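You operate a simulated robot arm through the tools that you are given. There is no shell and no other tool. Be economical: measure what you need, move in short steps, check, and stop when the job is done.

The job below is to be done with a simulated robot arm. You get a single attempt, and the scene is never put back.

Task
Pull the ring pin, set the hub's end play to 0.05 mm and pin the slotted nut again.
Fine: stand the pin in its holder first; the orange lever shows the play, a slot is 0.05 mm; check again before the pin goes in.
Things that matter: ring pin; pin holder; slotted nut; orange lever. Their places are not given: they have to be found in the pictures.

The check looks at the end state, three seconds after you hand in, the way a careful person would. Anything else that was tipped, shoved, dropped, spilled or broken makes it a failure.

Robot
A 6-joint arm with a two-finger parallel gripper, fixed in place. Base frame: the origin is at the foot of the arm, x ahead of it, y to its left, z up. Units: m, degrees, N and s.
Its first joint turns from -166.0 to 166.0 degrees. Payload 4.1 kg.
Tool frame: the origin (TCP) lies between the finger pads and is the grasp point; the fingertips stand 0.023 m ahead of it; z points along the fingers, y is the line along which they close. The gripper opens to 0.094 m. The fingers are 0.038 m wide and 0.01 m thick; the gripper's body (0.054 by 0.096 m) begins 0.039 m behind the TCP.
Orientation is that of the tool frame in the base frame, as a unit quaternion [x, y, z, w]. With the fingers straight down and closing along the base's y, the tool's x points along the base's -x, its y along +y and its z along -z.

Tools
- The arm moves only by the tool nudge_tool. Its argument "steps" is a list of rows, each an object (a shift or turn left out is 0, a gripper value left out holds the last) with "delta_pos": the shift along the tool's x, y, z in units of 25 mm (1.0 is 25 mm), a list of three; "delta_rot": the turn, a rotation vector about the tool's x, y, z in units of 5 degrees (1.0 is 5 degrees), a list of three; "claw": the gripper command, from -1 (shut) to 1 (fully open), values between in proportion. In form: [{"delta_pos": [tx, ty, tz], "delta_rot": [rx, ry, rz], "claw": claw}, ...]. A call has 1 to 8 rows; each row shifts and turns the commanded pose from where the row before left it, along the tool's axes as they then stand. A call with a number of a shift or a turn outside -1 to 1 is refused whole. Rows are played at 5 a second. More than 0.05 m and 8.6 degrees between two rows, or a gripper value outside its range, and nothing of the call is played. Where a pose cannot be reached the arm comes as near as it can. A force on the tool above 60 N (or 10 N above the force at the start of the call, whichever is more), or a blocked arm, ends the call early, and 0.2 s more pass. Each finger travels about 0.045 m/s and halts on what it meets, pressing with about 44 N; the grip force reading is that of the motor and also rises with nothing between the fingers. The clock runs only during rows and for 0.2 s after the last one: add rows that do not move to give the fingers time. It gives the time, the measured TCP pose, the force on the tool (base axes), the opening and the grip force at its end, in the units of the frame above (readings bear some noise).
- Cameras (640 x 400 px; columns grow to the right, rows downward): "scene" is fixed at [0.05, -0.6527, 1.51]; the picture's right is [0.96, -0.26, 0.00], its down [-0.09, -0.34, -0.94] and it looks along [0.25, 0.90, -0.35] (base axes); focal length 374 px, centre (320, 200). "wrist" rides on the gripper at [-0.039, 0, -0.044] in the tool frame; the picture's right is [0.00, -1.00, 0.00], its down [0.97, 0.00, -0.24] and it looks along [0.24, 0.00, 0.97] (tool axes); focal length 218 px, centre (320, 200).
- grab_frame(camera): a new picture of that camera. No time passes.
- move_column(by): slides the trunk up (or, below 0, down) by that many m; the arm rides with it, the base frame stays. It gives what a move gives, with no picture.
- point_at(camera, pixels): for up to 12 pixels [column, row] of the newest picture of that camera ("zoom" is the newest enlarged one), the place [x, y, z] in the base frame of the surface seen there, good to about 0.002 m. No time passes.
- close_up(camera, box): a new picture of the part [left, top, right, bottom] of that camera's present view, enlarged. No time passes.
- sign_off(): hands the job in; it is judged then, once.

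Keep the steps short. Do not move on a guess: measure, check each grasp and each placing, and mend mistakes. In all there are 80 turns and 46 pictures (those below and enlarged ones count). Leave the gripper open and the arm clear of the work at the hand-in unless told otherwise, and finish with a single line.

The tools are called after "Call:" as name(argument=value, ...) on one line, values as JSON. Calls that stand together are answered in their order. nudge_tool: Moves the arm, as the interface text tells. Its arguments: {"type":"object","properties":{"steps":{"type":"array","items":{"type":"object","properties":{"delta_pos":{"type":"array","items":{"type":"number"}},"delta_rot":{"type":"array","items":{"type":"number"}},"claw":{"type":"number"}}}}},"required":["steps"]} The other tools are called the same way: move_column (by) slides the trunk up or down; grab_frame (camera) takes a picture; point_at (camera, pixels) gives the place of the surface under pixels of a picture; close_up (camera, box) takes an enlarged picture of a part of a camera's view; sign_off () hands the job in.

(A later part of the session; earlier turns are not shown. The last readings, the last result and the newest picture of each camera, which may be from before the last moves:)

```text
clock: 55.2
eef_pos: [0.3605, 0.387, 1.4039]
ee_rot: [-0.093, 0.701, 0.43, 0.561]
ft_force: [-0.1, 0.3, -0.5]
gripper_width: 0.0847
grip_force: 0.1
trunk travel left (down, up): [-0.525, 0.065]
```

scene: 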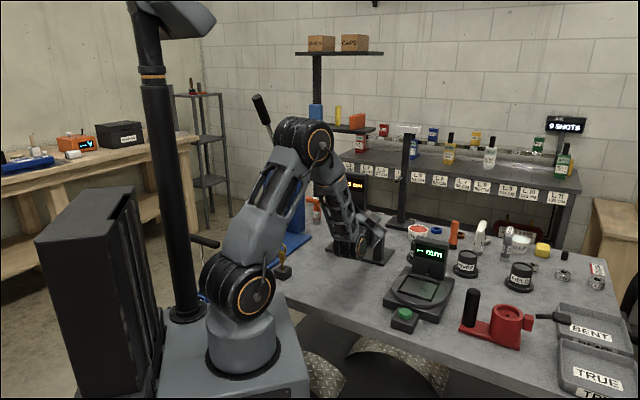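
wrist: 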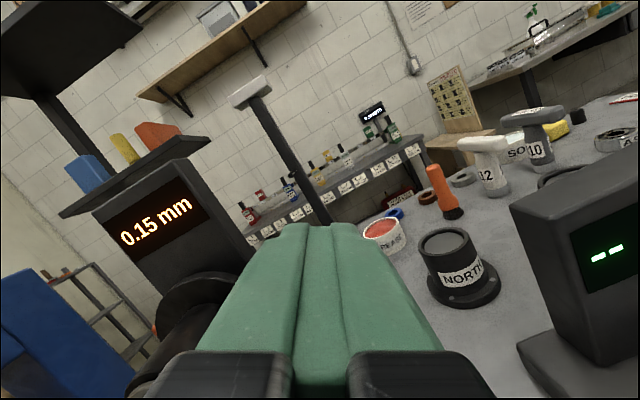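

Pose is good. Lower the trunk to bring the tool to nut height (gap to the spindle end ~9 mm).

Call:
move_column(by=-0.3)

Call:
move_column(by=-0.113)

Call:
grab_frame(camera="wrist")

```text
clock: 58.2
eef_pos: [0.3594, 0.3873, 1.1033]
ee_rot: [-0.092, 0.701, 0.429, 0.561]
ft_force: [0.1, 0.2, 0.4]
gripper_width: 0.0846
grip_force: 0.0
trunk travel left (down, up): [-0.225, 0.365]
```

```text
clock: 59.6
eef_pos: [0.359, 0.3874, 0.9913]
ee_rot: [-0.092, 0.701, 0.43, 0.561]
ft_force: [-0.1, -0.3, 0.3]
gripper_width: 0.0848
grip_force: 0.2
trunk travel left (down, up): [-0.112, 0.478]
```

```text
13 pictures are left
```

wrist: 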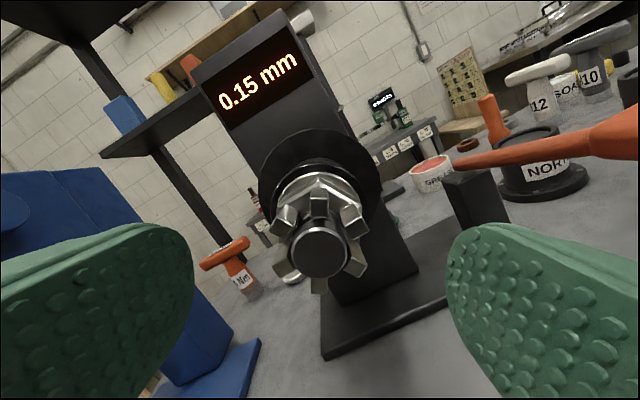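

Nut centred (col 318, row 248, expected 251), flats perpendicular to the closing line. Advance 44 mm and close on the flats.

Call:
nudge_tool(steps=[{"delta_pos": [-0.03, 0, 0.6]}, {"delta_pos": [0, 0, 0.6]}, {"delta_pos": [0, 0, 0.56]}, {}, {"claw": -1}, {}, {}, {}])

Call:
grab_frame(camera="wrist")

```text
clock: 61.4
eef_pos: [0.3901, 0.4169, 0.9921]
ee_rot: [-0.092, 0.701, 0.43, 0.561]
ft_force: [0.8, 2.0, 2.1]
gripper_width: 0.0476
grip_force: 44.6
trunk travel left (down, up): [-0.112, 0.478]
```

```text
12 pictures are left
```

wrist: 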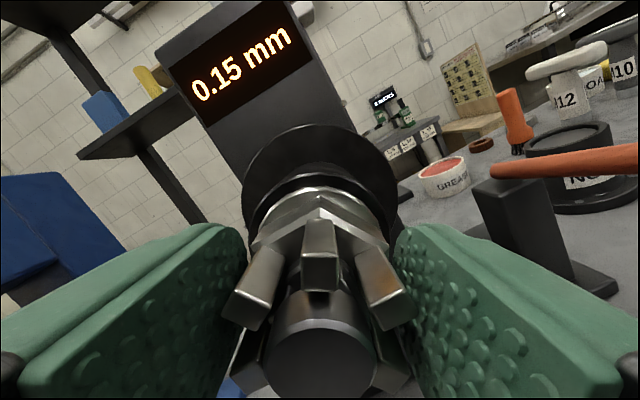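

The opening is 47.6 mm, larger than I expected for the flats. Measure what is between the fingers.

Call:
point_at(camera="wrist", pixels=[[318, 200], [258, 240], [384, 240], [318, 225], [238, 300], [400, 300], [265, 215], [375, 215], [250, 225], [392, 228], [318, 350], [246, 260]])

Call:
close_up(camera="wrist", box=[220, 170, 420, 330])

```text
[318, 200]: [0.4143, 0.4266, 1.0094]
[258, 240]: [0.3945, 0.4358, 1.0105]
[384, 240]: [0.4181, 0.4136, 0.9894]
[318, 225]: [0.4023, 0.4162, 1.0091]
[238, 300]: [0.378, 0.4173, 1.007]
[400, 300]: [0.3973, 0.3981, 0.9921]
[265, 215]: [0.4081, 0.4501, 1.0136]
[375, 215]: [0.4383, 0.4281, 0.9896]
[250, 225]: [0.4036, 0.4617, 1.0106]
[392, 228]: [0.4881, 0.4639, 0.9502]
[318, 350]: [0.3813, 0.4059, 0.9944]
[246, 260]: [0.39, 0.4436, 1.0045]
```

```text
2.50 times, centred on (320, 250) of wrist
```

zoom: 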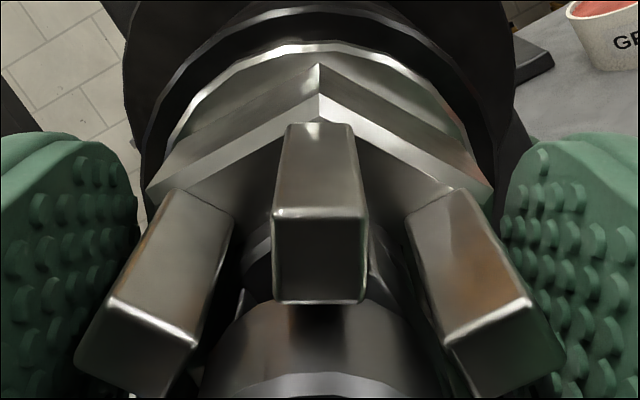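

Unclear whether the pads hold the hex. A decisive test: turn 15° in the tightening direction and see whether the teeth follow the gripper.

Call:
nudge_tool(steps=[{"delta_rot": [0, 0, 1]}, {"delta_rot": [0, 0, 1]}, {"delta_rot": [0, 0, 1]}, {}])

Call:
grab_frame(camera="wrist")

```text
clock: 62.4
eef_pos: [0.3912, 0.4173, 0.9913]
ee_rot: [0.001, 0.707, 0.5, 0.499]
ft_force: [-2.5, -5.0, -2.1]
gripper_width: 0.0476
grip_force: 45.1
trunk travel left (down, up): [-0.112, 0.478]
```

```text
10 pictures are left
```

wrist: 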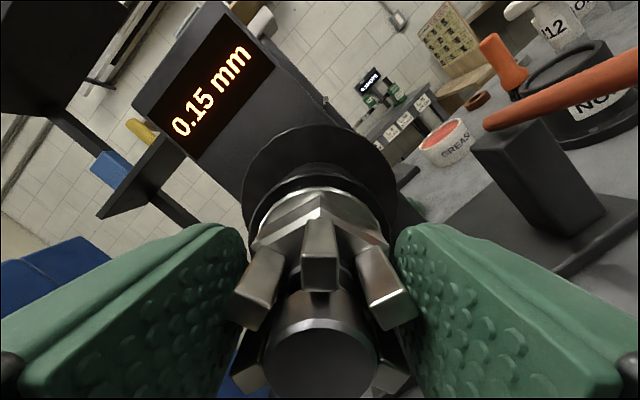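

The teeth follow the gripper: nut is held. Continue turning to 120° total, watching for limits.

Call:
nudge_tool(steps=[{"delta_rot": [0, 0, 1]}, {"delta_rot": [0, 0, 1]}, {"delta_rot": [0, 0, 1]}, {"delta_rot": [0, 0, 1]}, {"delta_rot": [0, 0, 1]}, {"delta_rot": [0, 0, 1]}, {"delta_rot": [0, 0, 1]}, {}])

Call:
nudge_tool(steps=[{"delta_rot": [0, 0, 1]}, {"delta_rot": [0, 0, 1]}, {"delta_rot": [0, 0, 1]}, {"delta_rot": [0, 0, 1]}, {"delta_rot": [0, 0, 1]}, {"delta_rot": [0, 0, 1]}, {"delta_rot": [0, 0, 1]}, {}])

```text
clock: 63.3
eef_pos: [0.3921, 0.4181, 0.9911]
ee_rot: [0.102, 0.709, 0.552, 0.426]
ft_force: [4.3, -21.9, -12.7]
gripper_width: 0.0479
grip_force: 44.9
out of reach, approached as far as the arm can: row 2, 3, 4
trunk travel left (down, up): [-0.112, 0.478]
stopped in row 4: the force on the tool passed its limit (the readings are from after the stop); the commanded pose is now the measured one
```

```text
clock: 63.9
eef_pos: [0.3922, 0.4197, 0.991]
ee_rot: [0.159, 0.707, 0.576, 0.38]
ft_force: [6.9, -25.2, -10.7]
gripper_width: 0.0479
grip_force: 44.8
out of reach, approached as far as the arm can: row 2, 3
trunk travel left (down, up): [-0.112, 0.478]
stopped in row 3: the force on the tool passed its limit (the readings are from after the stop); the commanded pose is now the measured one
```

The wrist roll hits its limit at about 39° of turn. Release the nut; then regrip 120° further back and finish from there.

Call:
nudge_tool(steps=[{"claw": 0.0}, {"claw": 0.8}, {}, {}])

Call:
nudge_tool(steps=[{"delta_rot": [0, 0, -1]}, {"delta_rot": [0, 0, -1]}, {"delta_rot": [0, 0, -1]}, {"delta_rot": [0, 0, -1]}, {"delta_rot": [0, 0, -1]}, {"delta_rot": [0, 0, -1]}, {"delta_rot": [0, 0, -1]}, {"delta_rot": [0, 0, -1]}])

Call:
nudge_tool(steps=[{"delta_rot": [0, 0, -1]}, {"delta_rot": [0, 0, -1]}, {"delta_rot": [0, 0, -1]}, {"delta_rot": [0, 0, -1]}, {"delta_rot": [0, 0, -1]}, {"delta_rot": [0, 0, -1]}, {"delta_rot": [0, 0, -1]}, {"delta_rot": [0, 0, -1]}])

Call:
nudge_tool(steps=[{"delta_rot": [0, 0, -1]}, {"delta_rot": [0, 0, -1]}, {"delta_rot": [0, 0, -1]}, {"delta_rot": [0, 0, -1]}, {"delta_rot": [0, 0, -1]}, {"delta_rot": [0, 0, -1]}, {"delta_rot": [0, 0, -1]}, {"delta_rot": [0, 0, -1]}])

```text
clock: 64.9
eef_pos: [0.389, 0.4233, 0.9912]
ee_rot: [0.157, 0.707, 0.577, 0.378]
ft_force: [0.7, 0.0, -0.7]
gripper_width: 0.0847
grip_force: 0.1
trunk travel left (down, up): [-0.112, 0.478]
```

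```text
clock: 66.7
eef_pos: [0.3885, 0.4224, 0.9911]
ee_rot: [-0.095, 0.717, 0.414, 0.553]
ft_force: [-0.1, 0.9, 0.0]
gripper_width: 0.0848
grip_force: 0.0
trunk travel left (down, up): [-0.112, 0.478]
```

```text
clock: 68.5
eef_pos: [0.3881, 0.4227, 0.9908]
ee_rot: [-0.334, 0.642, 0.199, 0.661]
ft_force: [0.1, -0.4, 0.6]
gripper_width: 0.0846
grip_force: 0.1
trunk travel left (down, up): [-0.112, 0.478]
```

```text
clock: 70.3
eef_pos: [0.389, 0.4224, 0.9916]
ee_rot: [-0.534, 0.488, -0.039, 0.689]
ft_force: [0.1, -0.6, 0.1]
gripper_width: 0.0847
grip_force: 0.0
trunk travel left (down, up): [-0.112, 0.478]
```

Correct the 3° tilt and 4 mm offset, then close on the next flats.

Call:
nudge_tool(steps=[{"delta_rot": [0.33, -0.44, 0]}, {"delta_pos": [0.14, -0.12, -0.1]}, {}, {"claw": -1}, {}, {}, {}])

Call:
grab_frame(camera="wrist")

```text
clock: 71.9
eef_pos: [0.3899, 0.4188, 0.9899]
ee_rot: [-0.527, 0.474, -0.035, 0.705]
ft_force: [-6.0, -1.3, -10.2]
gripper_width: 0.0469
grip_force: 44.4
trunk travel left (down, up): [-0.112, 0.478]
```

```text
9 pictures are left
```

wrist: 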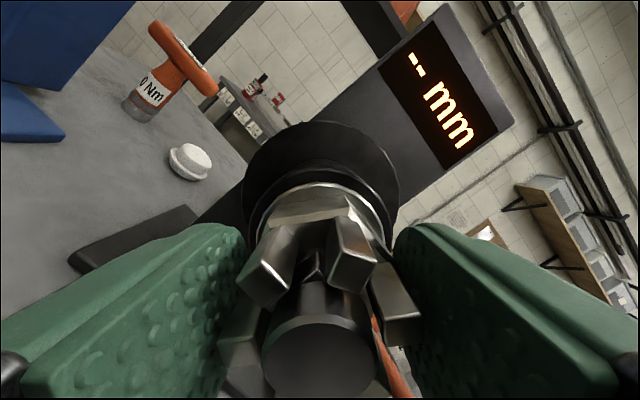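

The nut did not stay where my grip left it (teeth about 22° off relative to the gripper, i.e. it sits at a slot position), and the display reset to "--". I'll open, back off, roll to −90°, and measure with the lever to learn which slot it's in.

Call:
nudge_tool(steps=[{"claw": 0.8}, {}, {}, {"delta_pos": [0, 0, -0.9]}, {"delta_pos": [0, 0, -0.9]}, {"delta_rot": [0, 0, 1]}, {"delta_rot": [0, 0, 1]}, {"delta_rot": [0, 0, 1]}])

Call:
nudge_tool(steps=[{"delta_rot": [0, 0, 1]}, {"delta_rot": [0, 0, 1]}, {"delta_rot": [0, 0, 1]}, {"delta_rot": [0, 0, 1]}, {"delta_rot": [0, 0, 1]}, {"delta_rot": [0, 0, 1]}, {"delta_rot": [0, 0, 1]}, {"claw": -1}])

Call:
nudge_tool(steps=[{"delta_pos": [-0.9, 0, 0]}, {"delta_pos": [-0.9, 0, 0]}, {"delta_pos": [-0.9, 0, 0]}, {"delta_pos": [0, -0.95, 0]}, {"delta_pos": [0, -0.95, 0]}, {"delta_pos": [0, -0.95, 0]}, {"delta_pos": [0, -0.95, 0]}, {"delta_pos": [0, -0.84, 0]}])

```text
clock: 73.7
eef_pos: [0.3592, 0.3867, 0.992]
ee_rot: [-0.458, 0.539, 0.058, 0.704]
ft_force: [0.1, 0.2, 0.3]
gripper_width: 0.0849
grip_force: 0.1
trunk travel left (down, up): [-0.112, 0.478]
```

```text
clock: 75.5
eef_pos: [0.3578, 0.3863, 0.9919]
ee_rot: [-0.274, 0.652, 0.266, 0.655]
ft_force: [-0.2, 0.5, -0.1]
gripper_width: 0.0494
grip_force: 0.1
trunk travel left (down, up): [-0.112, 0.478]
```

```text
clock: 77.3
eef_pos: [0.4277, 0.317, 1.0597]
ee_rot: [-0.274, 0.652, 0.265, 0.655]
ft_force: [0.1, 0.4, 1.0]
gripper_width: 0.0
grip_force: 42.6
out of reach, approached as far as the arm can: row 6, 7
trunk travel left (down, up): [-0.112, 0.478]
```

Slightly short in v (−0.078). Try a further shift with a little forward motion.

Call:
nudge_tool(steps=[{"delta_pos": [0, -0.3, 0.4]}, {"delta_pos": [0, -0.4, 0.2]}, {}])

```text
clock: 78.1
eef_pos: [0.4507, 0.3152, 1.0601]
ee_rot: [-0.274, 0.652, 0.266, 0.655]
ft_force: [-0.3, 1.2, -0.6]
gripper_width: 0.0001
grip_force: 42.2
trunk travel left (down, up): [-0.112, 0.478]
```

Good: u 0.542, v −0.096. Press down gently.

Call:
nudge_tool(steps=[{"delta_pos": [0.8, 0, 0]}, {"delta_pos": [0.8, 0, 0]}, {"delta_pos": [0.6, 0, 0]}, {"delta_pos": [0.4, 0, 0]}, {"delta_pos": [0.4, 0, 0]}, {"delta_pos": [0.4, 0, 0]}, {"delta_pos": [0.4, 0, 0]}, {}])

Call:
grab_frame(camera="wrist")

```text
clock: 79.9
eef_pos: [0.4518, 0.3133, 0.9654]
ee_rot: [-0.275, 0.651, 0.267, 0.655]
ft_force: [-2.4, -0.2, 6.8]
gripper_width: 0.0
grip_force: 42.6
trunk travel left (down, up): [-0.112, 0.478]
```

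```text
8 pictures are left
```

wrist: 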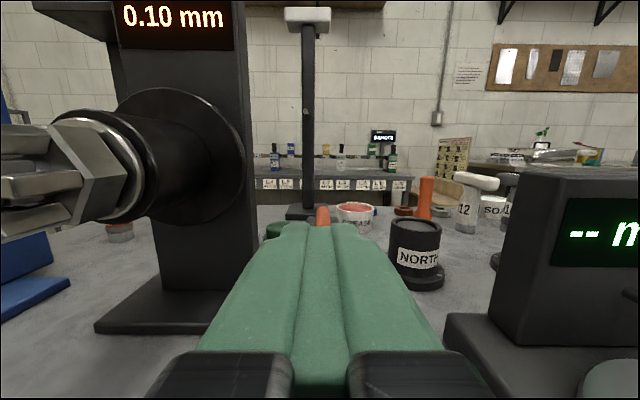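

Play is 0.10 mm: one slot done, one more to go. Retrace to the nut and roll to −120°.

Call:
nudge_tool(steps=[{"delta_pos": [-0.95, 0, 0]}, {"delta_pos": [-0.95, 0, 0]}, {"delta_pos": [-0.95, 0, 0]}, {"delta_pos": [-0.95, 0, 0]}, {"delta_pos": [0, 0.5, -0.6]}, {"delta_pos": [0, 0.8, 0]}, {"delta_pos": [0, 0.8, 0]}, {"delta_pos": [0, 0.8, 0]}])

Call:
nudge_tool(steps=[{"delta_pos": [0, 0.8, 0], "claw": 0.8}, {"delta_pos": [0, 0.8, 0]}, {"delta_rot": [0, 0, -1]}, {"delta_rot": [0, 0, -1]}, {"delta_rot": [0, 0, -1]}, {"delta_rot": [0, 0, -1]}, {"delta_rot": [0, 0, -1]}, {"delta_rot": [0, 0, -1]}])

```text
clock: 81.7
eef_pos: [0.3897, 0.356, 1.059]
ee_rot: [-0.272, 0.653, 0.268, 0.654]
ft_force: [0.2, -0.1, 0.8]
gripper_width: 0.0
grip_force: 42.2
trunk travel left (down, up): [-0.112, 0.478]
```

```text
clock: 83.5
eef_pos: [0.3616, 0.384, 1.0569]
ee_rot: [-0.434, 0.558, 0.087, 0.702]
ft_force: [0.0, -0.5, 0.4]
gripper_width: 0.0843
grip_force: 0.1
trunk travel left (down, up): [-0.112, 0.478]
```

Pose is true. Lower to the nut axis, advance, close.

Call:
nudge_tool(steps=[{"delta_pos": [0.727, 0.483, 0]}, {"delta_pos": [0.727, 0.483, 0]}, {"delta_pos": [0.727, 0.483, 0]}, {"delta_pos": [0, 0, 0.58]}, {"delta_pos": [0, 0, 0.58]}, {"delta_pos": [0, 0, 0.58]}, {}])

Call:
nudge_tool(steps=[{"claw": -1}, {}, {}, {}])

Call:
grab_frame(camera="wrist")

```text
clock: 85.1
eef_pos: [0.389, 0.4163, 0.992]
ee_rot: [-0.434, 0.559, 0.087, 0.701]
ft_force: [0.1, -0.1, 0.0]
gripper_width: 0.0846
grip_force: 0.1
trunk travel left (down, up): [-0.112, 0.478]
```

```text
clock: 86.1
eef_pos: [0.3888, 0.4188, 0.9926]
ee_rot: [-0.435, 0.559, 0.088, 0.701]
ft_force: [-4.1, 2.3, -4.5]
gripper_width: 0.0475
grip_force: 45.3
trunk travel left (down, up): [-0.112, 0.478]
```

```text
7 pictures are left
```

wrist: 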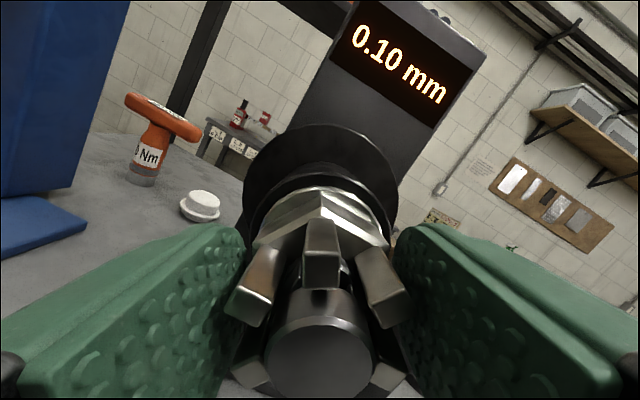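

Teeth aligned with the gripper. Turn 60° in the tightening direction.

Call:
nudge_tool(steps=[{"delta_rot": [0, 0, 1]}, {"delta_rot": [0, 0, 1]}, {"delta_rot": [0, 0, 1]}, {"delta_rot": [0, 0, 1]}, {"delta_rot": [0, 0, 1]}, {"delta_rot": [0, 0, 1]}, {}])

Call:
nudge_tool(steps=[{"delta_rot": [0, 0, 1]}, {"delta_rot": [0, 0, 1]}, {"delta_rot": [0, 0, 1]}, {"delta_rot": [0, 0, 1]}, {"delta_rot": [0, 0, 1]}, {"delta_rot": [0, 0, 1]}, {"delta_rot": [0, 0, 0.1]}, {}])

```text
clock: 87.7
eef_pos: [0.3891, 0.4174, 0.9925]
ee_rot: [-0.274, 0.652, 0.267, 0.654]
ft_force: [-4.6, 1.7, -4.8]
gripper_width: 0.0476
grip_force: 44.9
trunk travel left (down, up): [-0.112, 0.478]
```

```text
clock: 89.5
eef_pos: [0.3892, 0.4176, 0.9906]
ee_rot: [-0.094, 0.702, 0.429, 0.561]
ft_force: [-5.2, -5.3, -13.7]
gripper_width: 0.0476
grip_force: 45.0
trunk travel left (down, up): [-0.112, 0.478]
```

At slot position. Release, back off 45 mm, rise.

Call:
nudge_tool(steps=[{"claw": 0.8}, {}, {}, {"delta_pos": [0, 0, -0.85]}, {"delta_pos": [0, 0, -0.85]}, {"delta_pos": [-0.75, 0.433, 0], "claw": -1}, {"delta_pos": [-0.75, 0.433, 0]}, {"delta_pos": [-0.75, 0.433, 0]}])

Call:
nudge_tool(steps=[{"delta_pos": [-0.48, -0.83, 0]}, {"delta_pos": [-0.48, -0.83, 0.1]}, {"delta_pos": [-0.48, -0.83, 0.2]}, {"delta_pos": [-0.48, -0.83, 0.3]}, {"delta_pos": [-0.35, -0.6, 0.2]}, {}])

```text
clock: 91.3
eef_pos: [0.3601, 0.3872, 1.058]
ee_rot: [-0.093, 0.701, 0.43, 0.561]
ft_force: [-0.1, 0.6, 0.2]
gripper_width: 0.0138
grip_force: 0.1
trunk travel left (down, up): [-0.112, 0.478]
```

```text
clock: 92.7
eef_pos: [0.446, 0.3268, 1.0554]
ee_rot: [-0.094, 0.701, 0.43, 0.561]
ft_force: [-0.1, -0.4, -0.4]
gripper_width: 0.0
grip_force: 41.8
out of reach, approached as far as the arm can: row 3
trunk travel left (down, up): [-0.112, 0.478]
```

Call:
nudge_tool(steps=[{"delta_pos": [-0.22, -0.38, 0]}, {"delta_pos": [0.693, -0.4, 0]}, {"delta_pos": [0.693, -0.4, 0]}, {"delta_pos": [0.52, -0.3, 0]}, {"delta_pos": [0.347, -0.2, 0]}, {"delta_pos": [0.347, -0.2, 0]}, {"delta_pos": [0.347, -0.2, 0]}, {}])

Call:
grab_frame(camera="wrist")

```text
clock: 94.5
eef_pos: [0.4521, 0.3182, 0.973]
ee_rot: [-0.093, 0.701, 0.43, 0.562]
ft_force: [-3.2, -4.1, 5.8]
gripper_width: 0.0001
grip_force: 42.3
trunk travel left (down, up): [-0.112, 0.478]
```

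```text
6 pictures are left
```

wrist: 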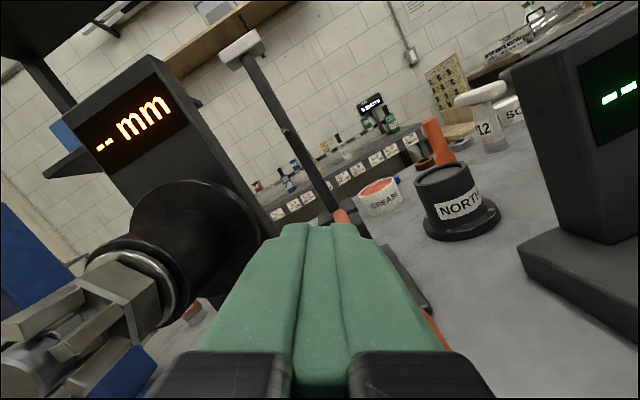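

Display still "--": press about 14 mm further.

Call:
nudge_tool(steps=[{"delta_pos": [0.26, -0.15, 0]}, {"delta_pos": [0.26, -0.15, 0]}, {}, {}])

Call:
grab_frame(camera="wrist")

```text
clock: 95.5
eef_pos: [0.4524, 0.319, 0.9576]
ee_rot: [-0.092, 0.701, 0.429, 0.563]
ft_force: [3.3, 1.7, 12.7]
gripper_width: 0.0
grip_force: 42.9
trunk travel left (down, up): [-0.112, 0.478]
```

```text
5 pictures are left
```

wrist: 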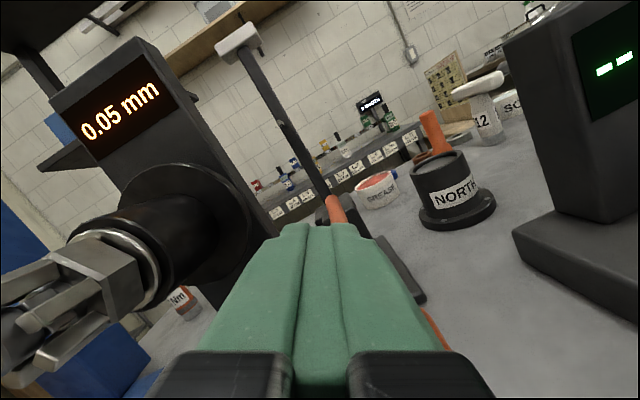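

Play reads 0.05 mm. Now lift off the lever, return to the arm's plane (v≈0), then raise the trunk.

Call:
nudge_tool(steps=[{"delta_pos": [-0.75, 0.433, 0]}, {"delta_pos": [-0.75, 0.433, 0]}, {"delta_pos": [-0.75, 0.433, -0.4]}, {"delta_pos": [-0.4, 0.23, -0.5]}, {"delta_pos": [0.47, 0.816, 0]}, {"delta_pos": [0.47, 0.816, 0]}, {"delta_pos": [0.47, 0.816, 0]}, {"delta_pos": [0.47, 0.816, 0]}])

Call:
move_column(by=0.413)

Call:
nudge_tool(steps=[{"delta_rot": [0.577, 1, 0]}, {"delta_rot": [0.577, 1, 0]}, {"delta_rot": [0.577, 1, 0]}, {"delta_rot": [0.577, 1, 0]}, {"delta_rot": [0.577, 1, 0]}, {"delta_rot": [0.577, 1, 0]}, {"delta_rot": [0.577, 1, 0]}, {"delta_rot": [0.577, 1, 0]}])

```text
clock: 97.3
eef_pos: [0.3709, 0.3712, 1.0333]
ee_rot: [-0.093, 0.701, 0.428, 0.562]
ft_force: [-0.5, -0.2, 0.3]
gripper_width: 0.0004
grip_force: 42.8
trunk travel left (down, up): [-0.112, 0.478]
```

```text
refused: 0.413 is not a number from -0.4 to 0.4
```

```text
clock: 99.1
eef_pos: [0.3028, 0.4089, 1.0134]
ee_rot: [-0.118, 0.919, 0.219, 0.305]
ft_force: [0.2, -0.6, -0.3]
gripper_width: 0.0
grip_force: 42.0
out of reach, approached as far as the arm can: row 4, 5, 6, 7, 8
trunk travel left (down, up): [-0.112, 0.478]
```

The column move was refused (limit 0.4), and the pitch ran anyway at low height, shifting the tool; no contact forces. Raise the trunk 0.4 now and check.

Call:
move_column(by=0.4)

Call:
grab_frame(camera="scene")

```text
clock: 103.0
eef_pos: [0.302, 0.4091, 1.4148]
ee_rot: [-0.118, 0.919, 0.22, 0.307]
ft_force: [-0.3, 0.1, 0.1]
gripper_width: 0.0001
grip_force: 43.0
trunk travel left (down, up): [-0.512, 0.078]
```

```text
4 pictures are left
```

scene: 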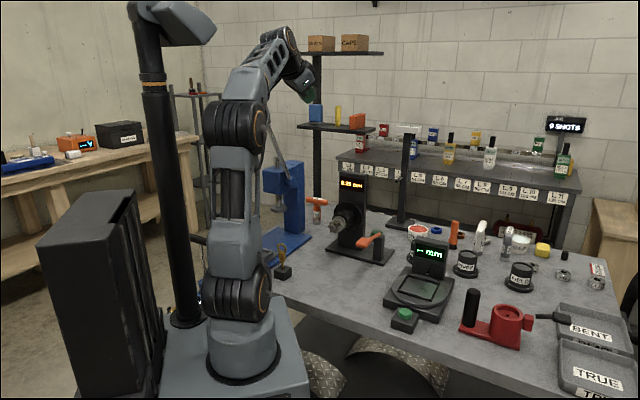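

Pin still stands. Lower the tool 0.2 m in free air, then finish pitching to straight down.

Call:
nudge_tool(steps=[{"delta_pos": [0.616, -0.333, 0.717]}, {"delta_pos": [0.616, -0.333, 0.717]}, {"delta_pos": [0.616, -0.333, 0.717]}, {"delta_pos": [0.616, -0.333, 0.717]}, {"delta_pos": [0.616, -0.333, 0.717]}, {"delta_pos": [0.616, -0.333, 0.717]}, {"delta_pos": [0.616, -0.333, 0.717]}, {"delta_pos": [0.616, -0.333, 0.717]}])

Call:
nudge_tool(steps=[{"delta_rot": [0.55, 0.963, -0.03]}, {"delta_rot": [0.55, 0.963, -0.03]}, {"delta_rot": [0.55, 0.963, -0.03]}, {"delta_rot": [0.55, 0.963, -0.03]}, {"delta_rot": [0.55, 0.963, -0.03]}, {"delta_rot": [0.55, 0.963, -0.03]}, {"delta_rot": [0.55, 0.963, -0.03]}, {"delta_rot": [0.55, 0.963, -0.03]}])

Call:
nudge_tool(steps=[{"delta_rot": [0, 0, 1]}, {"delta_rot": [0, 0, 1]}, {"delta_rot": [0, 0, 1]}, {"delta_rot": [0, 0, 1]}, {"delta_rot": [0, 0, 1]}, {"delta_rot": [0, 0, 1]}, {"delta_rot": [0, 0, 1]}, {"delta_rot": [0, 0, 1]}])

```text
clock: 104.8
eef_pos: [0.3015, 0.4087, 1.214]
ee_rot: [-0.118, 0.919, 0.221, 0.305]
ft_force: [-0.1, 0.9, 1.4]
gripper_width: 0.0
grip_force: 42.4
trunk travel left (down, up): [-0.512, 0.078]
```

```text
clock: 106.5
eef_pos: [0.2372, 0.4206, 1.169]
ee_rot: [-0.113, 0.984, -0.051, 0.127]
ft_force: [-0.2, -0.4, -1.1]
gripper_width: 0.0
grip_force: 42.5
out of reach, approached as far as the arm can: row 3, 4, 5, 6, 7, 8
trunk travel left (down, up): [-0.512, 0.078]
```

```text
clock: 108.3
eef_pos: [0.2371, 0.4209, 1.1684]
ee_rot: [0.231, 0.963, -0.004, 0.136]
ft_force: [1.3, 0.0, -0.1]
gripper_width: 0.0
grip_force: 42.9
trunk travel left (down, up): [-0.512, 0.078]
```

The arm is just short of straight down (16° tilt), apparently from a fast wrist swing near a singularity being cut off rather than a hard limit. Try correcting to vertical from here.

Call:
nudge_tool(steps=[{"delta_rot": [0.16, 0.763, 0]}, {"delta_rot": [0.16, 0.763, 0]}, {"delta_rot": [0.16, 0.763, 0]}, {"delta_rot": [0.16, 0.763, 0]}, {}])

```text
clock: 109.5
eef_pos: [0.2361, 0.4208, 1.1687]
ee_rot: [0.23, 0.963, -0.003, 0.137]
ft_force: [-0.4, -0.2, -0.6]
gripper_width: 0.0001
grip_force: 42.6
out of reach, approached as far as the arm can: row 1, 2, 3, 4
trunk travel left (down, up): [-0.512, 0.078]
```

This is a hard joint limit: the wrist came down on the flipped side. I need the forearm direction to bring it back properly; one scene picture with measured points along forearm.

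Call:
grab_frame(camera="scene")

```text
3 pictures are left
```

scene: 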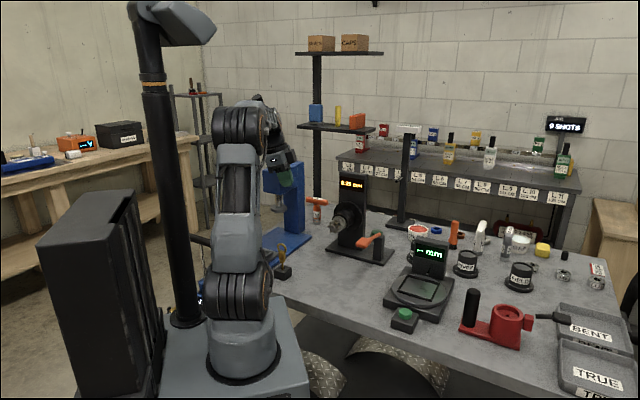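

Call:
point_at(camera="scene", pixels=[[238, 293], [255, 290], [240, 200], [240, 125], [258, 130], [272, 115], [276, 125], [275, 140], [262, 100], [280, 160], [290, 175], [270, 105]])

```text
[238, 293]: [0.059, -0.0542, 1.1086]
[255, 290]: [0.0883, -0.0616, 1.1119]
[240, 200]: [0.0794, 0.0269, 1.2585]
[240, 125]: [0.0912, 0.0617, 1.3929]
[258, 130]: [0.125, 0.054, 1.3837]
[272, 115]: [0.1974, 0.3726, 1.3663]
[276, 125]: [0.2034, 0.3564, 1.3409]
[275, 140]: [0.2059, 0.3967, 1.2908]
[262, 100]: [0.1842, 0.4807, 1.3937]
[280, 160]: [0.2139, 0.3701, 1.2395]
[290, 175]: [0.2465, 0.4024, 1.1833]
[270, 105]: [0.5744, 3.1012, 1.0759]
```

The forearm is nearly level, and the press handle (~(0.18, 0.48, 1.39)) is close to the wrist, so first swing the whole arm −20° about the base axis, away from it.

Call:
nudge_tool(steps=[{"delta_pos": [-0.812, -0.04, 0.22], "delta_rot": [0.132, -0.028, 0.481]}, {"delta_pos": [-0.812, -0.04, 0.22], "delta_rot": [0.132, -0.028, 0.481]}, {"delta_pos": [-0.812, -0.04, 0.22], "delta_rot": [0.132, -0.028, 0.481]}, {"delta_pos": [-0.812, -0.04, 0.22], "delta_rot": [0.132, -0.028, 0.481]}, {"delta_pos": [-0.812, -0.04, 0.22], "delta_rot": [0.132, -0.028, 0.481]}, {"delta_pos": [-0.812, -0.04, 0.22], "delta_rot": [0.132, -0.028, 0.481]}, {"delta_pos": [-0.812, -0.04, 0.22], "delta_rot": [0.132, -0.028, 0.481]}, {"delta_pos": [-0.812, -0.04, 0.22], "delta_rot": [0.132, -0.028, 0.481]}])

```text
clock: 111.3
eef_pos: [0.3686, 0.3168, 1.1684]
ee_rot: [0.394, 0.909, -0.028, 0.134]
ft_force: [1.0, -0.5, -0.1]
gripper_width: 0.0
grip_force: 42.5
trunk travel left (down, up): [-0.512, 0.078]
```

Clean. Now swing the tool up about the wrist, through the forearm direction (8 rows first).

Call:
nudge_tool(steps=[{"delta_pos": [0.113, 0.69, 0], "delta_rot": [-0.985, 0.161, 0]}, {"delta_pos": [0.113, 0.69, 0], "delta_rot": [-0.985, 0.161, 0]}, {"delta_pos": [0.113, 0.69, 0], "delta_rot": [-0.985, 0.161, 0]}, {"delta_pos": [0.113, 0.69, 0], "delta_rot": [-0.985, 0.161, 0]}, {"delta_pos": [0.113, 0.69, 0], "delta_rot": [-0.985, 0.161, 0]}, {"delta_pos": [0.113, 0.69, 0], "delta_rot": [-0.985, 0.161, 0]}, {"delta_pos": [0.113, 0.69, 0], "delta_rot": [-0.985, 0.161, 0]}, {"delta_pos": [0.113, 0.69, 0], "delta_rot": [-0.985, 0.161, 0]}])

Call:
nudge_tool(steps=[{"delta_pos": [0.113, 0.69, 0], "delta_rot": [-0.985, 0.161, 0]}, {"delta_pos": [0.113, 0.69, 0], "delta_rot": [-0.985, 0.161, 0]}, {"delta_pos": [0.113, 0.69, 0], "delta_rot": [-0.985, 0.161, 0]}, {"delta_pos": [0.113, 0.69, 0], "delta_rot": [-0.985, 0.161, 0]}, {"delta_pos": [0.113, 0.69, 0], "delta_rot": [-0.985, 0.161, 0]}, {"delta_pos": [0.113, 0.69, 0], "delta_rot": [-0.985, 0.161, 0]}])

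```text
clock: 113.2
eef_pos: [0.4386, 0.4284, 1.2103]
ee_rot: [0.325, 0.871, 0.303, 0.209]
ft_force: [0.4, 0.4, 0.0]
gripper_width: 0.0
grip_force: 42.3
trunk travel left (down, up): [-0.512, 0.078]
```

```text
clock: 114.5
eef_pos: [0.4596, 0.4909, 1.2906]
ee_rot: [0.248, 0.773, 0.528, 0.248]
ft_force: [1.1, -0.6, 0.3]
gripper_width: 0.0001
grip_force: 42.5
trunk travel left (down, up): [-0.512, 0.078]
```

Smooth so far; now cross the forearm direction (expected ~11° further) and go ~15° past.

Call:
nudge_tool(steps=[{"delta_pos": [0.113, 0.69, 0], "delta_rot": [-0.985, 0.161, 0]}, {"delta_pos": [0.113, 0.69, 0], "delta_rot": [-0.985, 0.161, 0]}, {"delta_pos": [0.113, 0.69, 0], "delta_rot": [-0.985, 0.161, 0]}, {"delta_pos": [0.113, 0.69, 0], "delta_rot": [-0.985, 0.161, 0]}, {"delta_pos": [0.113, 0.69, 0], "delta_rot": [-0.985, 0.161, 0]}, {}])

```text
clock: 116.0
eef_pos: [0.463, 0.502, 1.3368]
ee_rot: [0.214, 0.692, 0.63, 0.281]
ft_force: [0.0, -1.3, -0.6]
gripper_width: 0.0001
grip_force: 42.8
out of reach, approached as far as the arm can: row 2, 3, 4, 5
trunk travel left (down, up): [-0.512, 0.078]
```

Near the crossing the wrist roll is held at its stop. Now swing sideways (+t) 25° about the wrist to get to the good side.

Call:
nudge_tool(steps=[{"delta_pos": [0.694, 0.083, 0], "delta_rot": [-0.119, 0.992, -0.049]}, {"delta_pos": [0.694, 0.083, 0], "delta_rot": [-0.119, 0.992, -0.049]}, {"delta_pos": [0.694, 0.083, 0], "delta_rot": [-0.119, 0.992, -0.049]}, {"delta_pos": [0.694, 0.083, 0], "delta_rot": [-0.119, 0.992, -0.049]}, {"delta_pos": [0.694, 0.083, 0], "delta_rot": [-0.119, 0.992, -0.049]}, {}])

```text
clock: 117.3
eef_pos: [0.3894, 0.5473, 1.3383]
ee_rot: [0.058, 0.722, 0.676, 0.136]
ft_force: [-0.3, 0.7, -0.9]
gripper_width: 0.0002
grip_force: 42.9
trunk travel left (down, up): [-0.512, 0.078]
```

Good, reached without flags. Now pitch down on this side, about the wrist.

Call:
nudge_tool(steps=[{"delta_pos": [0.083, -0.695, 0], "delta_rot": [0.993, 0.118, 0]}, {"delta_pos": [0.083, -0.695, 0], "delta_rot": [0.993, 0.118, 0]}, {"delta_pos": [0.083, -0.695, 0], "delta_rot": [0.993, 0.118, 0]}, {"delta_pos": [0.083, -0.695, 0], "delta_rot": [0.993, 0.118, 0]}, {"delta_pos": [0.083, -0.695, 0], "delta_rot": [0.993, 0.118, 0]}, {"delta_pos": [0.083, -0.695, 0], "delta_rot": [0.993, 0.118, 0]}, {"delta_pos": [0.083, -0.695, 0], "delta_rot": [0.993, 0.118, 0]}, {"delta_pos": [0.083, -0.695, 0], "delta_rot": [0.993, 0.118, 0]}])

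Call:
nudge_tool(steps=[{"delta_pos": [0.083, -0.695, 0], "delta_rot": [0.993, 0.118, 0]}, {"delta_pos": [0.083, -0.695, 0], "delta_rot": [0.993, 0.118, 0]}, {"delta_pos": [0.083, -0.695, 0], "delta_rot": [0.993, 0.118, 0]}, {"delta_pos": [0.083, -0.695, 0], "delta_rot": [0.993, 0.118, 0]}, {"delta_pos": [0.083, -0.695, 0], "delta_rot": [0.993, 0.118, 0]}, {"delta_pos": [0.083, -0.695, 0], "delta_rot": [0.993, 0.118, 0]}, {"delta_pos": [0.083, -0.695, 0], "delta_rot": [0.993, 0.118, 0]}, {}])

```text
clock: 119.2
eef_pos: [0.3642, 0.4755, 1.1308]
ee_rot: [0.069, 0.877, 0.466, 0.097]
ft_force: [0.6, 0.0, 0.1]
gripper_width: 0.0002
grip_force: 42.5
out of reach, approached as far as the arm can: row 2, 3, 4, 5, 6, 7, 8
trunk travel left (down, up): [-0.512, 0.078]
```

```text
clock: 121.0
eef_pos: [0.3124, 0.3077, 0.8915]
ee_rot: [0.078, 0.979, 0.184, 0.041]
ft_force: [0.6, 0.1, 0.2]
gripper_width: 0.0001
grip_force: 42.5
out of reach, approached as far as the arm can: row 1, 2, 3, 4, 5, 6, 7
trunk travel left (down, up): [-0.512, 0.078]
```

The position slid down to z 0.89 while the orientation lagged—no contact forces, but raise straight up at once.

Call:
nudge_tool(steps=[{"delta_pos": [-0.05, 0.367, -0.929]}, {"delta_pos": [-0.05, 0.367, -0.929]}, {"delta_pos": [-0.05, 0.367, -0.929]}, {"delta_pos": [-0.05, 0.367, -0.929]}, {"delta_pos": [-0.05, 0.367, -0.929]}, {"delta_pos": [-0.05, 0.367, -0.929]}, {"delta_pos": [-0.05, 0.367, -0.929]}, {"delta_pos": [-0.05, 0.367, -0.929]}])

```text
clock: 122.8
eef_pos: [0.2893, 0.2423, 0.9241]
ee_rot: [0.078, 0.98, 0.181, 0.04]
ft_force: [0.2, -0.7, -0.5]
gripper_width: 0.0
grip_force: 42.2
out of reach, approached as far as the arm can: row 1, 2, 3, 4, 5, 6, 7, 8
trunk travel left (down, up): [-0.512, 0.078]
```

Still on the flipped side, and now cramped at the elbow. Back out the same way: pitch up again while moving outward and up.

Call:
nudge_tool(steps=[{"delta_pos": [-0.39, 1.0, -0.17], "delta_rot": [-0.993, -0.118, 0]}, {"delta_pos": [-0.39, 1.0, -0.17], "delta_rot": [-0.993, -0.118, 0]}, {"delta_pos": [-0.39, 1.0, -0.17], "delta_rot": [-0.993, -0.118, 0]}, {"delta_pos": [-0.39, 1.0, -0.17], "delta_rot": [-0.993, -0.118, 0]}, {"delta_pos": [-0.39, 1.0, -0.17], "delta_rot": [-0.993, -0.118, 0]}, {"delta_pos": [-0.39, 1.0, -0.17], "delta_rot": [-0.993, -0.118, 0]}])

```text
clock: 124.2
eef_pos: [0.3622, 0.3429, 1.0312]
ee_rot: [0.071, 0.899, 0.423, 0.089]
ft_force: [0.0, 0.7, 0.3]
gripper_width: 0.0
grip_force: 42.6
trunk travel left (down, up): [-0.512, 0.078]
```

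No flags. Raise 0.2 m now, away from the nut.

Call:
nudge_tool(steps=[{"delta_pos": [-0.1, 0.773, -0.626]}, {"delta_pos": [-0.1, 0.773, -0.626]}, {"delta_pos": [-0.1, 0.773, -0.626]}, {"delta_pos": [-0.1, 0.773, -0.626]}, {"delta_pos": [-0.1, 0.773, -0.626]}, {"delta_pos": [-0.1, 0.773, -0.626]}, {"delta_pos": [-0.1, 0.773, -0.626]}, {"delta_pos": [-0.1, 0.773, -0.626]}])

```text
clock: 126.0
eef_pos: [0.3693, 0.3218, 1.1371]
ee_rot: [0.07, 0.898, 0.425, 0.088]
ft_force: [0.7, 0.5, -1.1]
gripper_width: 0.0
grip_force: 42.3
out of reach, approached as far as the arm can: row 5, 6, 7, 8
trunk travel left (down, up): [-0.512, 0.078]
```

Now pitch up 40° while moving the wrist outward, toward a clear pose above the bench.

Call:
nudge_tool(steps=[{"delta_pos": [-0.54, 0.9, 0.33], "delta_rot": [-0.993, -0.118, 0]}, {"delta_pos": [-0.54, 0.9, 0.33], "delta_rot": [-0.993, -0.118, 0]}, {"delta_pos": [-0.54, 0.9, 0.33], "delta_rot": [-0.993, -0.118, 0]}, {"delta_pos": [-0.54, 0.9, 0.33], "delta_rot": [-0.993, -0.118, 0]}, {"delta_pos": [-0.54, 0.9, 0.33], "delta_rot": [-0.993, -0.118, 0]}, {"delta_pos": [-0.54, 0.9, 0.33], "delta_rot": [-0.993, -0.118, 0]}, {"delta_pos": [-0.54, 0.9, 0.33], "delta_rot": [-0.993, -0.118, 0]}, {"delta_pos": [-0.54, 0.9, 0.33], "delta_rot": [-0.993, -0.118, 0]}])

```text
clock: 127.8
eef_pos: [0.4859, 0.4227, 1.2887]
ee_rot: [0.054, 0.697, 0.7, 0.143]
ft_force: [0.1, -0.6, 0.9]
gripper_width: 0.0
grip_force: 42.5
trunk travel left (down, up): [-0.512, 0.078]
```

Level and free. Now yaw −45° into the arm's plane with a slight upward pitch (a clear "up-bent" wrist).

Call:
nudge_tool(steps=[{"delta_pos": [-0.7, 0.14, 0], "delta_rot": [-0.25, -1.0, -0.02]}, {"delta_pos": [-0.7, 0.14, 0], "delta_rot": [-0.25, -1.0, -0.02]}, {"delta_pos": [-0.7, 0.14, 0], "delta_rot": [-0.25, -1.0, -0.02]}, {"delta_pos": [-0.7, 0.14, 0], "delta_rot": [-0.25, -1.0, -0.02]}, {"delta_pos": [-0.7, 0.14, 0], "delta_rot": [-0.25, -1.0, -0.02]}, {"delta_pos": [-0.7, 0.14, 0], "delta_rot": [-0.25, -1.0, -0.02]}, {"delta_pos": [-0.7, 0.14, 0], "delta_rot": [-0.25, -1.0, -0.02]}, {"delta_pos": [-0.7, 0.14, 0], "delta_rot": [-0.25, -1.0, -0.02]}])

```text
clock: 129.6
eef_pos: [0.5962, 0.3436, 1.3308]
ee_rot: [0.273, 0.545, 0.695, 0.382]
ft_force: [0.0, -0.2, 0.4]
gripper_width: 0.0
grip_force: 42.0
trunk travel left (down, up): [-0.512, 0.078]
```

Now the last 6.5° of yaw, then pitch down exactly in the arm's plane about the wrist.

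Call:
nudge_tool(steps=[{"delta_pos": [-0.44, -0.017, 0], "delta_rot": [0.024, -0.628, -0.167]}, {"delta_pos": [-0.44, -0.017, 0], "delta_rot": [0.024, -0.628, -0.167]}, {"delta_pos": [0, -0.7, 0], "delta_rot": [1, 0, 0]}, {"delta_pos": [0, -0.7, 0], "delta_rot": [1, 0, 0]}, {"delta_pos": [0, -0.7, 0], "delta_rot": [1, 0, 0]}, {"delta_pos": [0, -0.7, 0], "delta_rot": [1, 0, 0]}, {}])

```text
clock: 131.2
eef_pos: [0.617, 0.3274, 1.2614]
ee_rot: [0.371, 0.638, 0.569, 0.361]
ft_force: [-0.1, -0.3, -0.9]
gripper_width: 0.0
grip_force: 41.8
trunk travel left (down, up): [-0.512, 0.078]
```

In-plane to 0.7°. Correct that and continue through the crossing.

Call:
nudge_tool(steps=[{"delta_pos": [0.1, -0.21, 0], "delta_rot": [0.3, 0.14, 0]}, {"delta_pos": [0, -0.7, 0], "delta_rot": [1, 0, 0]}, {"delta_pos": [0, -0.7, 0], "delta_rot": [1, 0, 0]}, {"delta_pos": [0, -0.7, 0], "delta_rot": [1, 0, 0]}, {"delta_pos": [0, -0.7, 0], "delta_rot": [1, 0, 0]}, {"delta_pos": [0, -0.7, 0], "delta_rot": [1, 0, 0]}, {"delta_pos": [0, -0.7, 0], "delta_rot": [1, 0, 0]}, {}])

```text
clock: 132.9
eef_pos: [0.5971, 0.312, 1.1706]
ee_rot: [0.447, 0.754, 0.402, 0.265]
ft_force: [0.7, 0.5, 0.1]
gripper_width: 0.0
grip_force: 42.7
out of reach, approached as far as the arm can: row 4, 5
trunk travel left (down, up): [-0.512, 0.078]
```

Only brief flags at the crossing, then fine. Continue pitching down.

Call:
nudge_tool(steps=[{"delta_pos": [0, -0.7, 0], "delta_rot": [1, 0, 0]}, {"delta_pos": [0, -0.7, 0], "delta_rot": [1, 0, 0]}, {"delta_pos": [0, -0.7, 0], "delta_rot": [1, 0, 0]}, {"delta_pos": [0, -0.7, 0], "delta_rot": [1, 0, 0]}, {"delta_pos": [0, -0.7, 0], "delta_rot": [1, 0, 0]}, {"delta_pos": [0, -0.7, 0], "delta_rot": [1, 0, 0]}, {"delta_pos": [0, -0.7, 0], "delta_rot": [1, 0, 0]}, {"delta_pos": [0, -0.7, 0], "delta_rot": [1, 0, 0]}])

```text
clock: 134.8
eef_pos: [0.4372, 0.3043, 1.0313]
ee_rot: [0.512, 0.842, 0.119, 0.125]
ft_force: [0.3, 0.3, 0.1]
gripper_width: 0.0
grip_force: 43.2
out of reach, approached as far as the arm can: row 3, 4, 5, 6, 7, 8
trunk travel left (down, up): [-0.512, 0.078]
```

Still flipped, and close above the lever; pitch up and rise clear, back to the up-bent pose, to repeat the crossing with a corrected plane (~+1.5°).

Call:
nudge_tool(steps=[{"delta_pos": [-0.05, 0.9, -0.5], "delta_rot": [-1, 0, 0]}, {"delta_pos": [-0.05, 0.9, -0.5], "delta_rot": [-1, 0, 0]}, {"delta_pos": [-0.05, 0.9, -0.4], "delta_rot": [-1, 0, 0]}, {"delta_pos": [-0.05, 0.9, -0.2], "delta_rot": [-1, 0, 0]}, {"delta_pos": [0, 0.9, 0], "delta_rot": [-1, 0, 0]}, {"delta_pos": [0, 0.9, 0], "delta_rot": [-1, 0, 0]}, {"delta_pos": [0, 0.9, 0], "delta_rot": [-1, 0, 0]}, {"delta_pos": [0, 0.7, 0.2], "delta_rot": [-1, 0, 0]}])

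Call:
nudge_tool(steps=[{"delta_pos": [0, 0.7, 0.2], "delta_rot": [-1, 0, 0]}, {"delta_pos": [0, 0.7, 0.2], "delta_rot": [-1, 0, 0]}, {"delta_pos": [0, 0.7, 0], "delta_rot": [-1, 0, 0]}, {"delta_pos": [0, 0.7, 0], "delta_rot": [-1, 0, 0]}, {"delta_pos": [0, 0.7, 0], "delta_rot": [-1, 0, 0]}, {"delta_pos": [0, 0.7, 0], "delta_rot": [-1, 0, 0]}, {"delta_pos": [0, 0.7, 0], "delta_rot": [-1, 0, 0]}, {"delta_pos": [0, 0.7, 0], "delta_rot": [-1, 0, 0]}])

Call:
nudge_tool(steps=[{}])

```text
clock: 136.6
eef_pos: [0.5459, 0.3674, 1.1669]
ee_rot: [0.438, 0.75, 0.401, 0.293]
ft_force: [0.4, -0.1, -0.8]
gripper_width: 0.0001
grip_force: 41.9
trunk travel left (down, up): [-0.512, 0.078]
```

```text
clock: 138.3
eef_pos: [0.5771, 0.396, 1.2946]
ee_rot: [0.312, 0.568, 0.632, 0.424]
ft_force: [0.2, 0.2, 0.4]
gripper_width: 0.0002
grip_force: 42.3
trunk travel left (down, up): [-0.512, 0.078]
```

```text
clock: 138.8
eef_pos: [0.5786, 0.3955, 1.2943]
ee_rot: [0.312, 0.568, 0.632, 0.425]
ft_force: [-0.4, -0.5, -0.8]
gripper_width: 0.0004
grip_force: 42.4
trunk travel left (down, up): [-0.512, 0.078]
```

Now aligned on a large up-bend; yaw +11.3° and pitch part way with the exact horizontal axis.

Call:
nudge_tool(steps=[{"delta_pos": [0.52, 0.046, 0], "delta_rot": [-0.066, 0.74, 0.12]}, {"delta_pos": [0.52, 0.046, 0], "delta_rot": [-0.066, 0.74, 0.12]}, {"delta_pos": [0.52, 0.046, 0], "delta_rot": [-0.066, 0.74, 0.12]}, {"delta_pos": [0.062, -0.697, 0], "delta_rot": [0.996, 0.089, 0]}, {"delta_pos": [0.062, -0.697, 0], "delta_rot": [0.996, 0.089, 0]}, {"delta_pos": [0.062, -0.697, 0], "delta_rot": [0.996, 0.089, 0]}, {"delta_pos": [0.02, -0.21, 0], "delta_rot": [0.3, 0.027, 0]}, {}])

```text
clock: 140.6
eef_pos: [0.5606, 0.4314, 1.2358]
ee_rot: [0.296, 0.691, 0.581, 0.313]
ft_force: [-0.4, -0.5, 0.0]
gripper_width: 0.0
grip_force: 42.2
trunk travel left (down, up): [-0.512, 0.078]
```

Offset +1.3°, bend as predicted. Cross now.

Call:
nudge_tool(steps=[{"delta_pos": [0.062, -0.697, 0], "delta_rot": [0.996, 0.089, 0]}, {"delta_pos": [0.062, -0.697, 0], "delta_rot": [0.996, 0.089, 0]}, {"delta_pos": [0.062, -0.697, 0], "delta_rot": [0.996, 0.089, 0]}, {"delta_pos": [0.062, -0.697, 0], "delta_rot": [0.996, 0.089, 0]}, {"delta_pos": [0.062, -0.697, 0], "delta_rot": [0.996, 0.089, 0]}, {"delta_pos": [0.062, -0.697, 0], "delta_rot": [0.996, 0.089, 0]}, {"delta_pos": [0.062, -0.697, 0], "delta_rot": [0.996, 0.089, 0]}, {"delta_pos": [0.062, -0.697, 0], "delta_rot": [0.996, 0.089, 0]}])

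```text
clock: 142.3
eef_pos: [0.5366, 0.4005, 1.1389]
ee_rot: [0.368, 0.824, 0.371, 0.219]
ft_force: [-0.3, -0.1, 0.6]
gripper_width: 0.0002
grip_force: 42.3
out of reach, approached as far as the arm can: row 3, 4, 5, 6
trunk travel left (down, up): [-0.512, 0.078]
```

Rows 7–8 are clean. Continue pitching down.

Call:
nudge_tool(steps=[{"delta_pos": [0.079, -0.695, 0], "delta_rot": [0.994, 0.113, 0]}, {"delta_pos": [0.079, -0.695, 0], "delta_rot": [0.994, 0.113, 0]}, {"delta_pos": [0.079, -0.695, 0], "delta_rot": [0.994, 0.113, 0]}, {"delta_pos": [0.079, -0.695, 0], "delta_rot": [0.994, 0.113, 0]}])

```text
clock: 143.3
eef_pos: [0.4533, 0.3944, 1.0669]
ee_rot: [0.395, 0.877, 0.229, 0.151]
ft_force: [0.6, -1.2, 0.2]
gripper_width: 0.0
grip_force: 42.0
out of reach, approached as far as the arm can: row 1, 2, 3, 4
trunk travel left (down, up): [-0.512, 0.078]
```

The flip can't be undone cheaply, but it isn't needed: with the tool tilted ~18° sideways *about its closing axis*, flat pads can still hold the pin vertical, and that pose is reachable. Turn to that orientation while rising.

Call:
nudge_tool(steps=[{"delta_pos": [-0.12, 0.16, -0.55], "delta_rot": [0.667, -0.169, -0.611]}, {"delta_pos": [-0.12, 0.16, -0.55], "delta_rot": [0.667, -0.169, -0.611]}, {"delta_pos": [-0.12, 0.16, -0.55], "delta_rot": [0.667, -0.169, -0.611]}, {"delta_pos": [-0.12, 0.16, -0.55], "delta_rot": [0.667, -0.169, -0.611]}, {"delta_pos": [-0.12, 0.16, -0.55], "delta_rot": [0.667, -0.169, -0.611]}, {"delta_pos": [-0.12, 0.16, -0.55], "delta_rot": [0.667, -0.169, -0.611]}, {"delta_pos": [-0.12, 0.16, -0.55], "delta_rot": [0.667, -0.169, -0.611]}, {"delta_pos": [-0.12, 0.16, -0.55], "delta_rot": [0.667, -0.169, -0.611]}])

```text
clock: 145.2
eef_pos: [0.4093, 0.4024, 1.1507]
ee_rot: [0.232, 0.962, -0.035, 0.138]
ft_force: [0.8, 0.5, 0.0]
gripper_width: 0.0002
grip_force: 42.2
out of reach, approached as far as the arm can: row 1, 2, 3, 4, 5, 6
trunk travel left (down, up): [-0.512, 0.078]
```

The orientation is right (closing axis level, tilt 16.6°). Travel to above the holder: half across, down, across, opening the fingers.

Call:
nudge_tool(steps=[{"delta_pos": [0.84, -0.449, -0.245]}, {"delta_pos": [0.84, -0.449, -0.245]}, {"delta_pos": [0.84, -0.449, -0.245]}, {"delta_pos": [0.84, -0.449, -0.245]}, {"delta_pos": [0.28, 0, 0.96]}, {"delta_pos": [0.28, 0, 0.96]}, {"delta_pos": [0.28, 0, 0.96]}, {"delta_pos": [0.28, 0, 0.96]}])

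Call:
nudge_tool(steps=[{"delta_pos": [0.84, -0.449, -0.245], "claw": 0.0}, {"delta_pos": [0.84, -0.449, -0.245]}, {"delta_pos": [0.84, -0.449, -0.245]}, {"delta_pos": [0.84, -0.449, -0.245]}, {}])

Call:
grab_frame(camera="wrist")

```text
clock: 146.9
eef_pos: [0.3106, 0.4005, 1.0509]
ee_rot: [0.233, 0.962, -0.034, 0.138]
ft_force: [0.8, 0.2, 0.5]
gripper_width: 0.0
grip_force: 42.3
trunk travel left (down, up): [-0.512, 0.078]
```

```text
clock: 148.2
eef_pos: [0.2137, 0.4016, 1.0526]
ee_rot: [0.234, 0.962, -0.035, 0.139]
ft_force: [-0.9, -0.2, -0.3]
gripper_width: 0.0471
grip_force: 0.0
trunk travel left (down, up): [-0.512, 0.078]
```

```text
2 pictures are left
5 turns are left
```

wrist: 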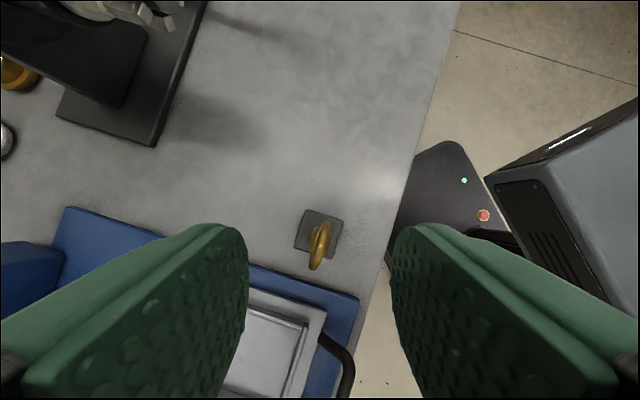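

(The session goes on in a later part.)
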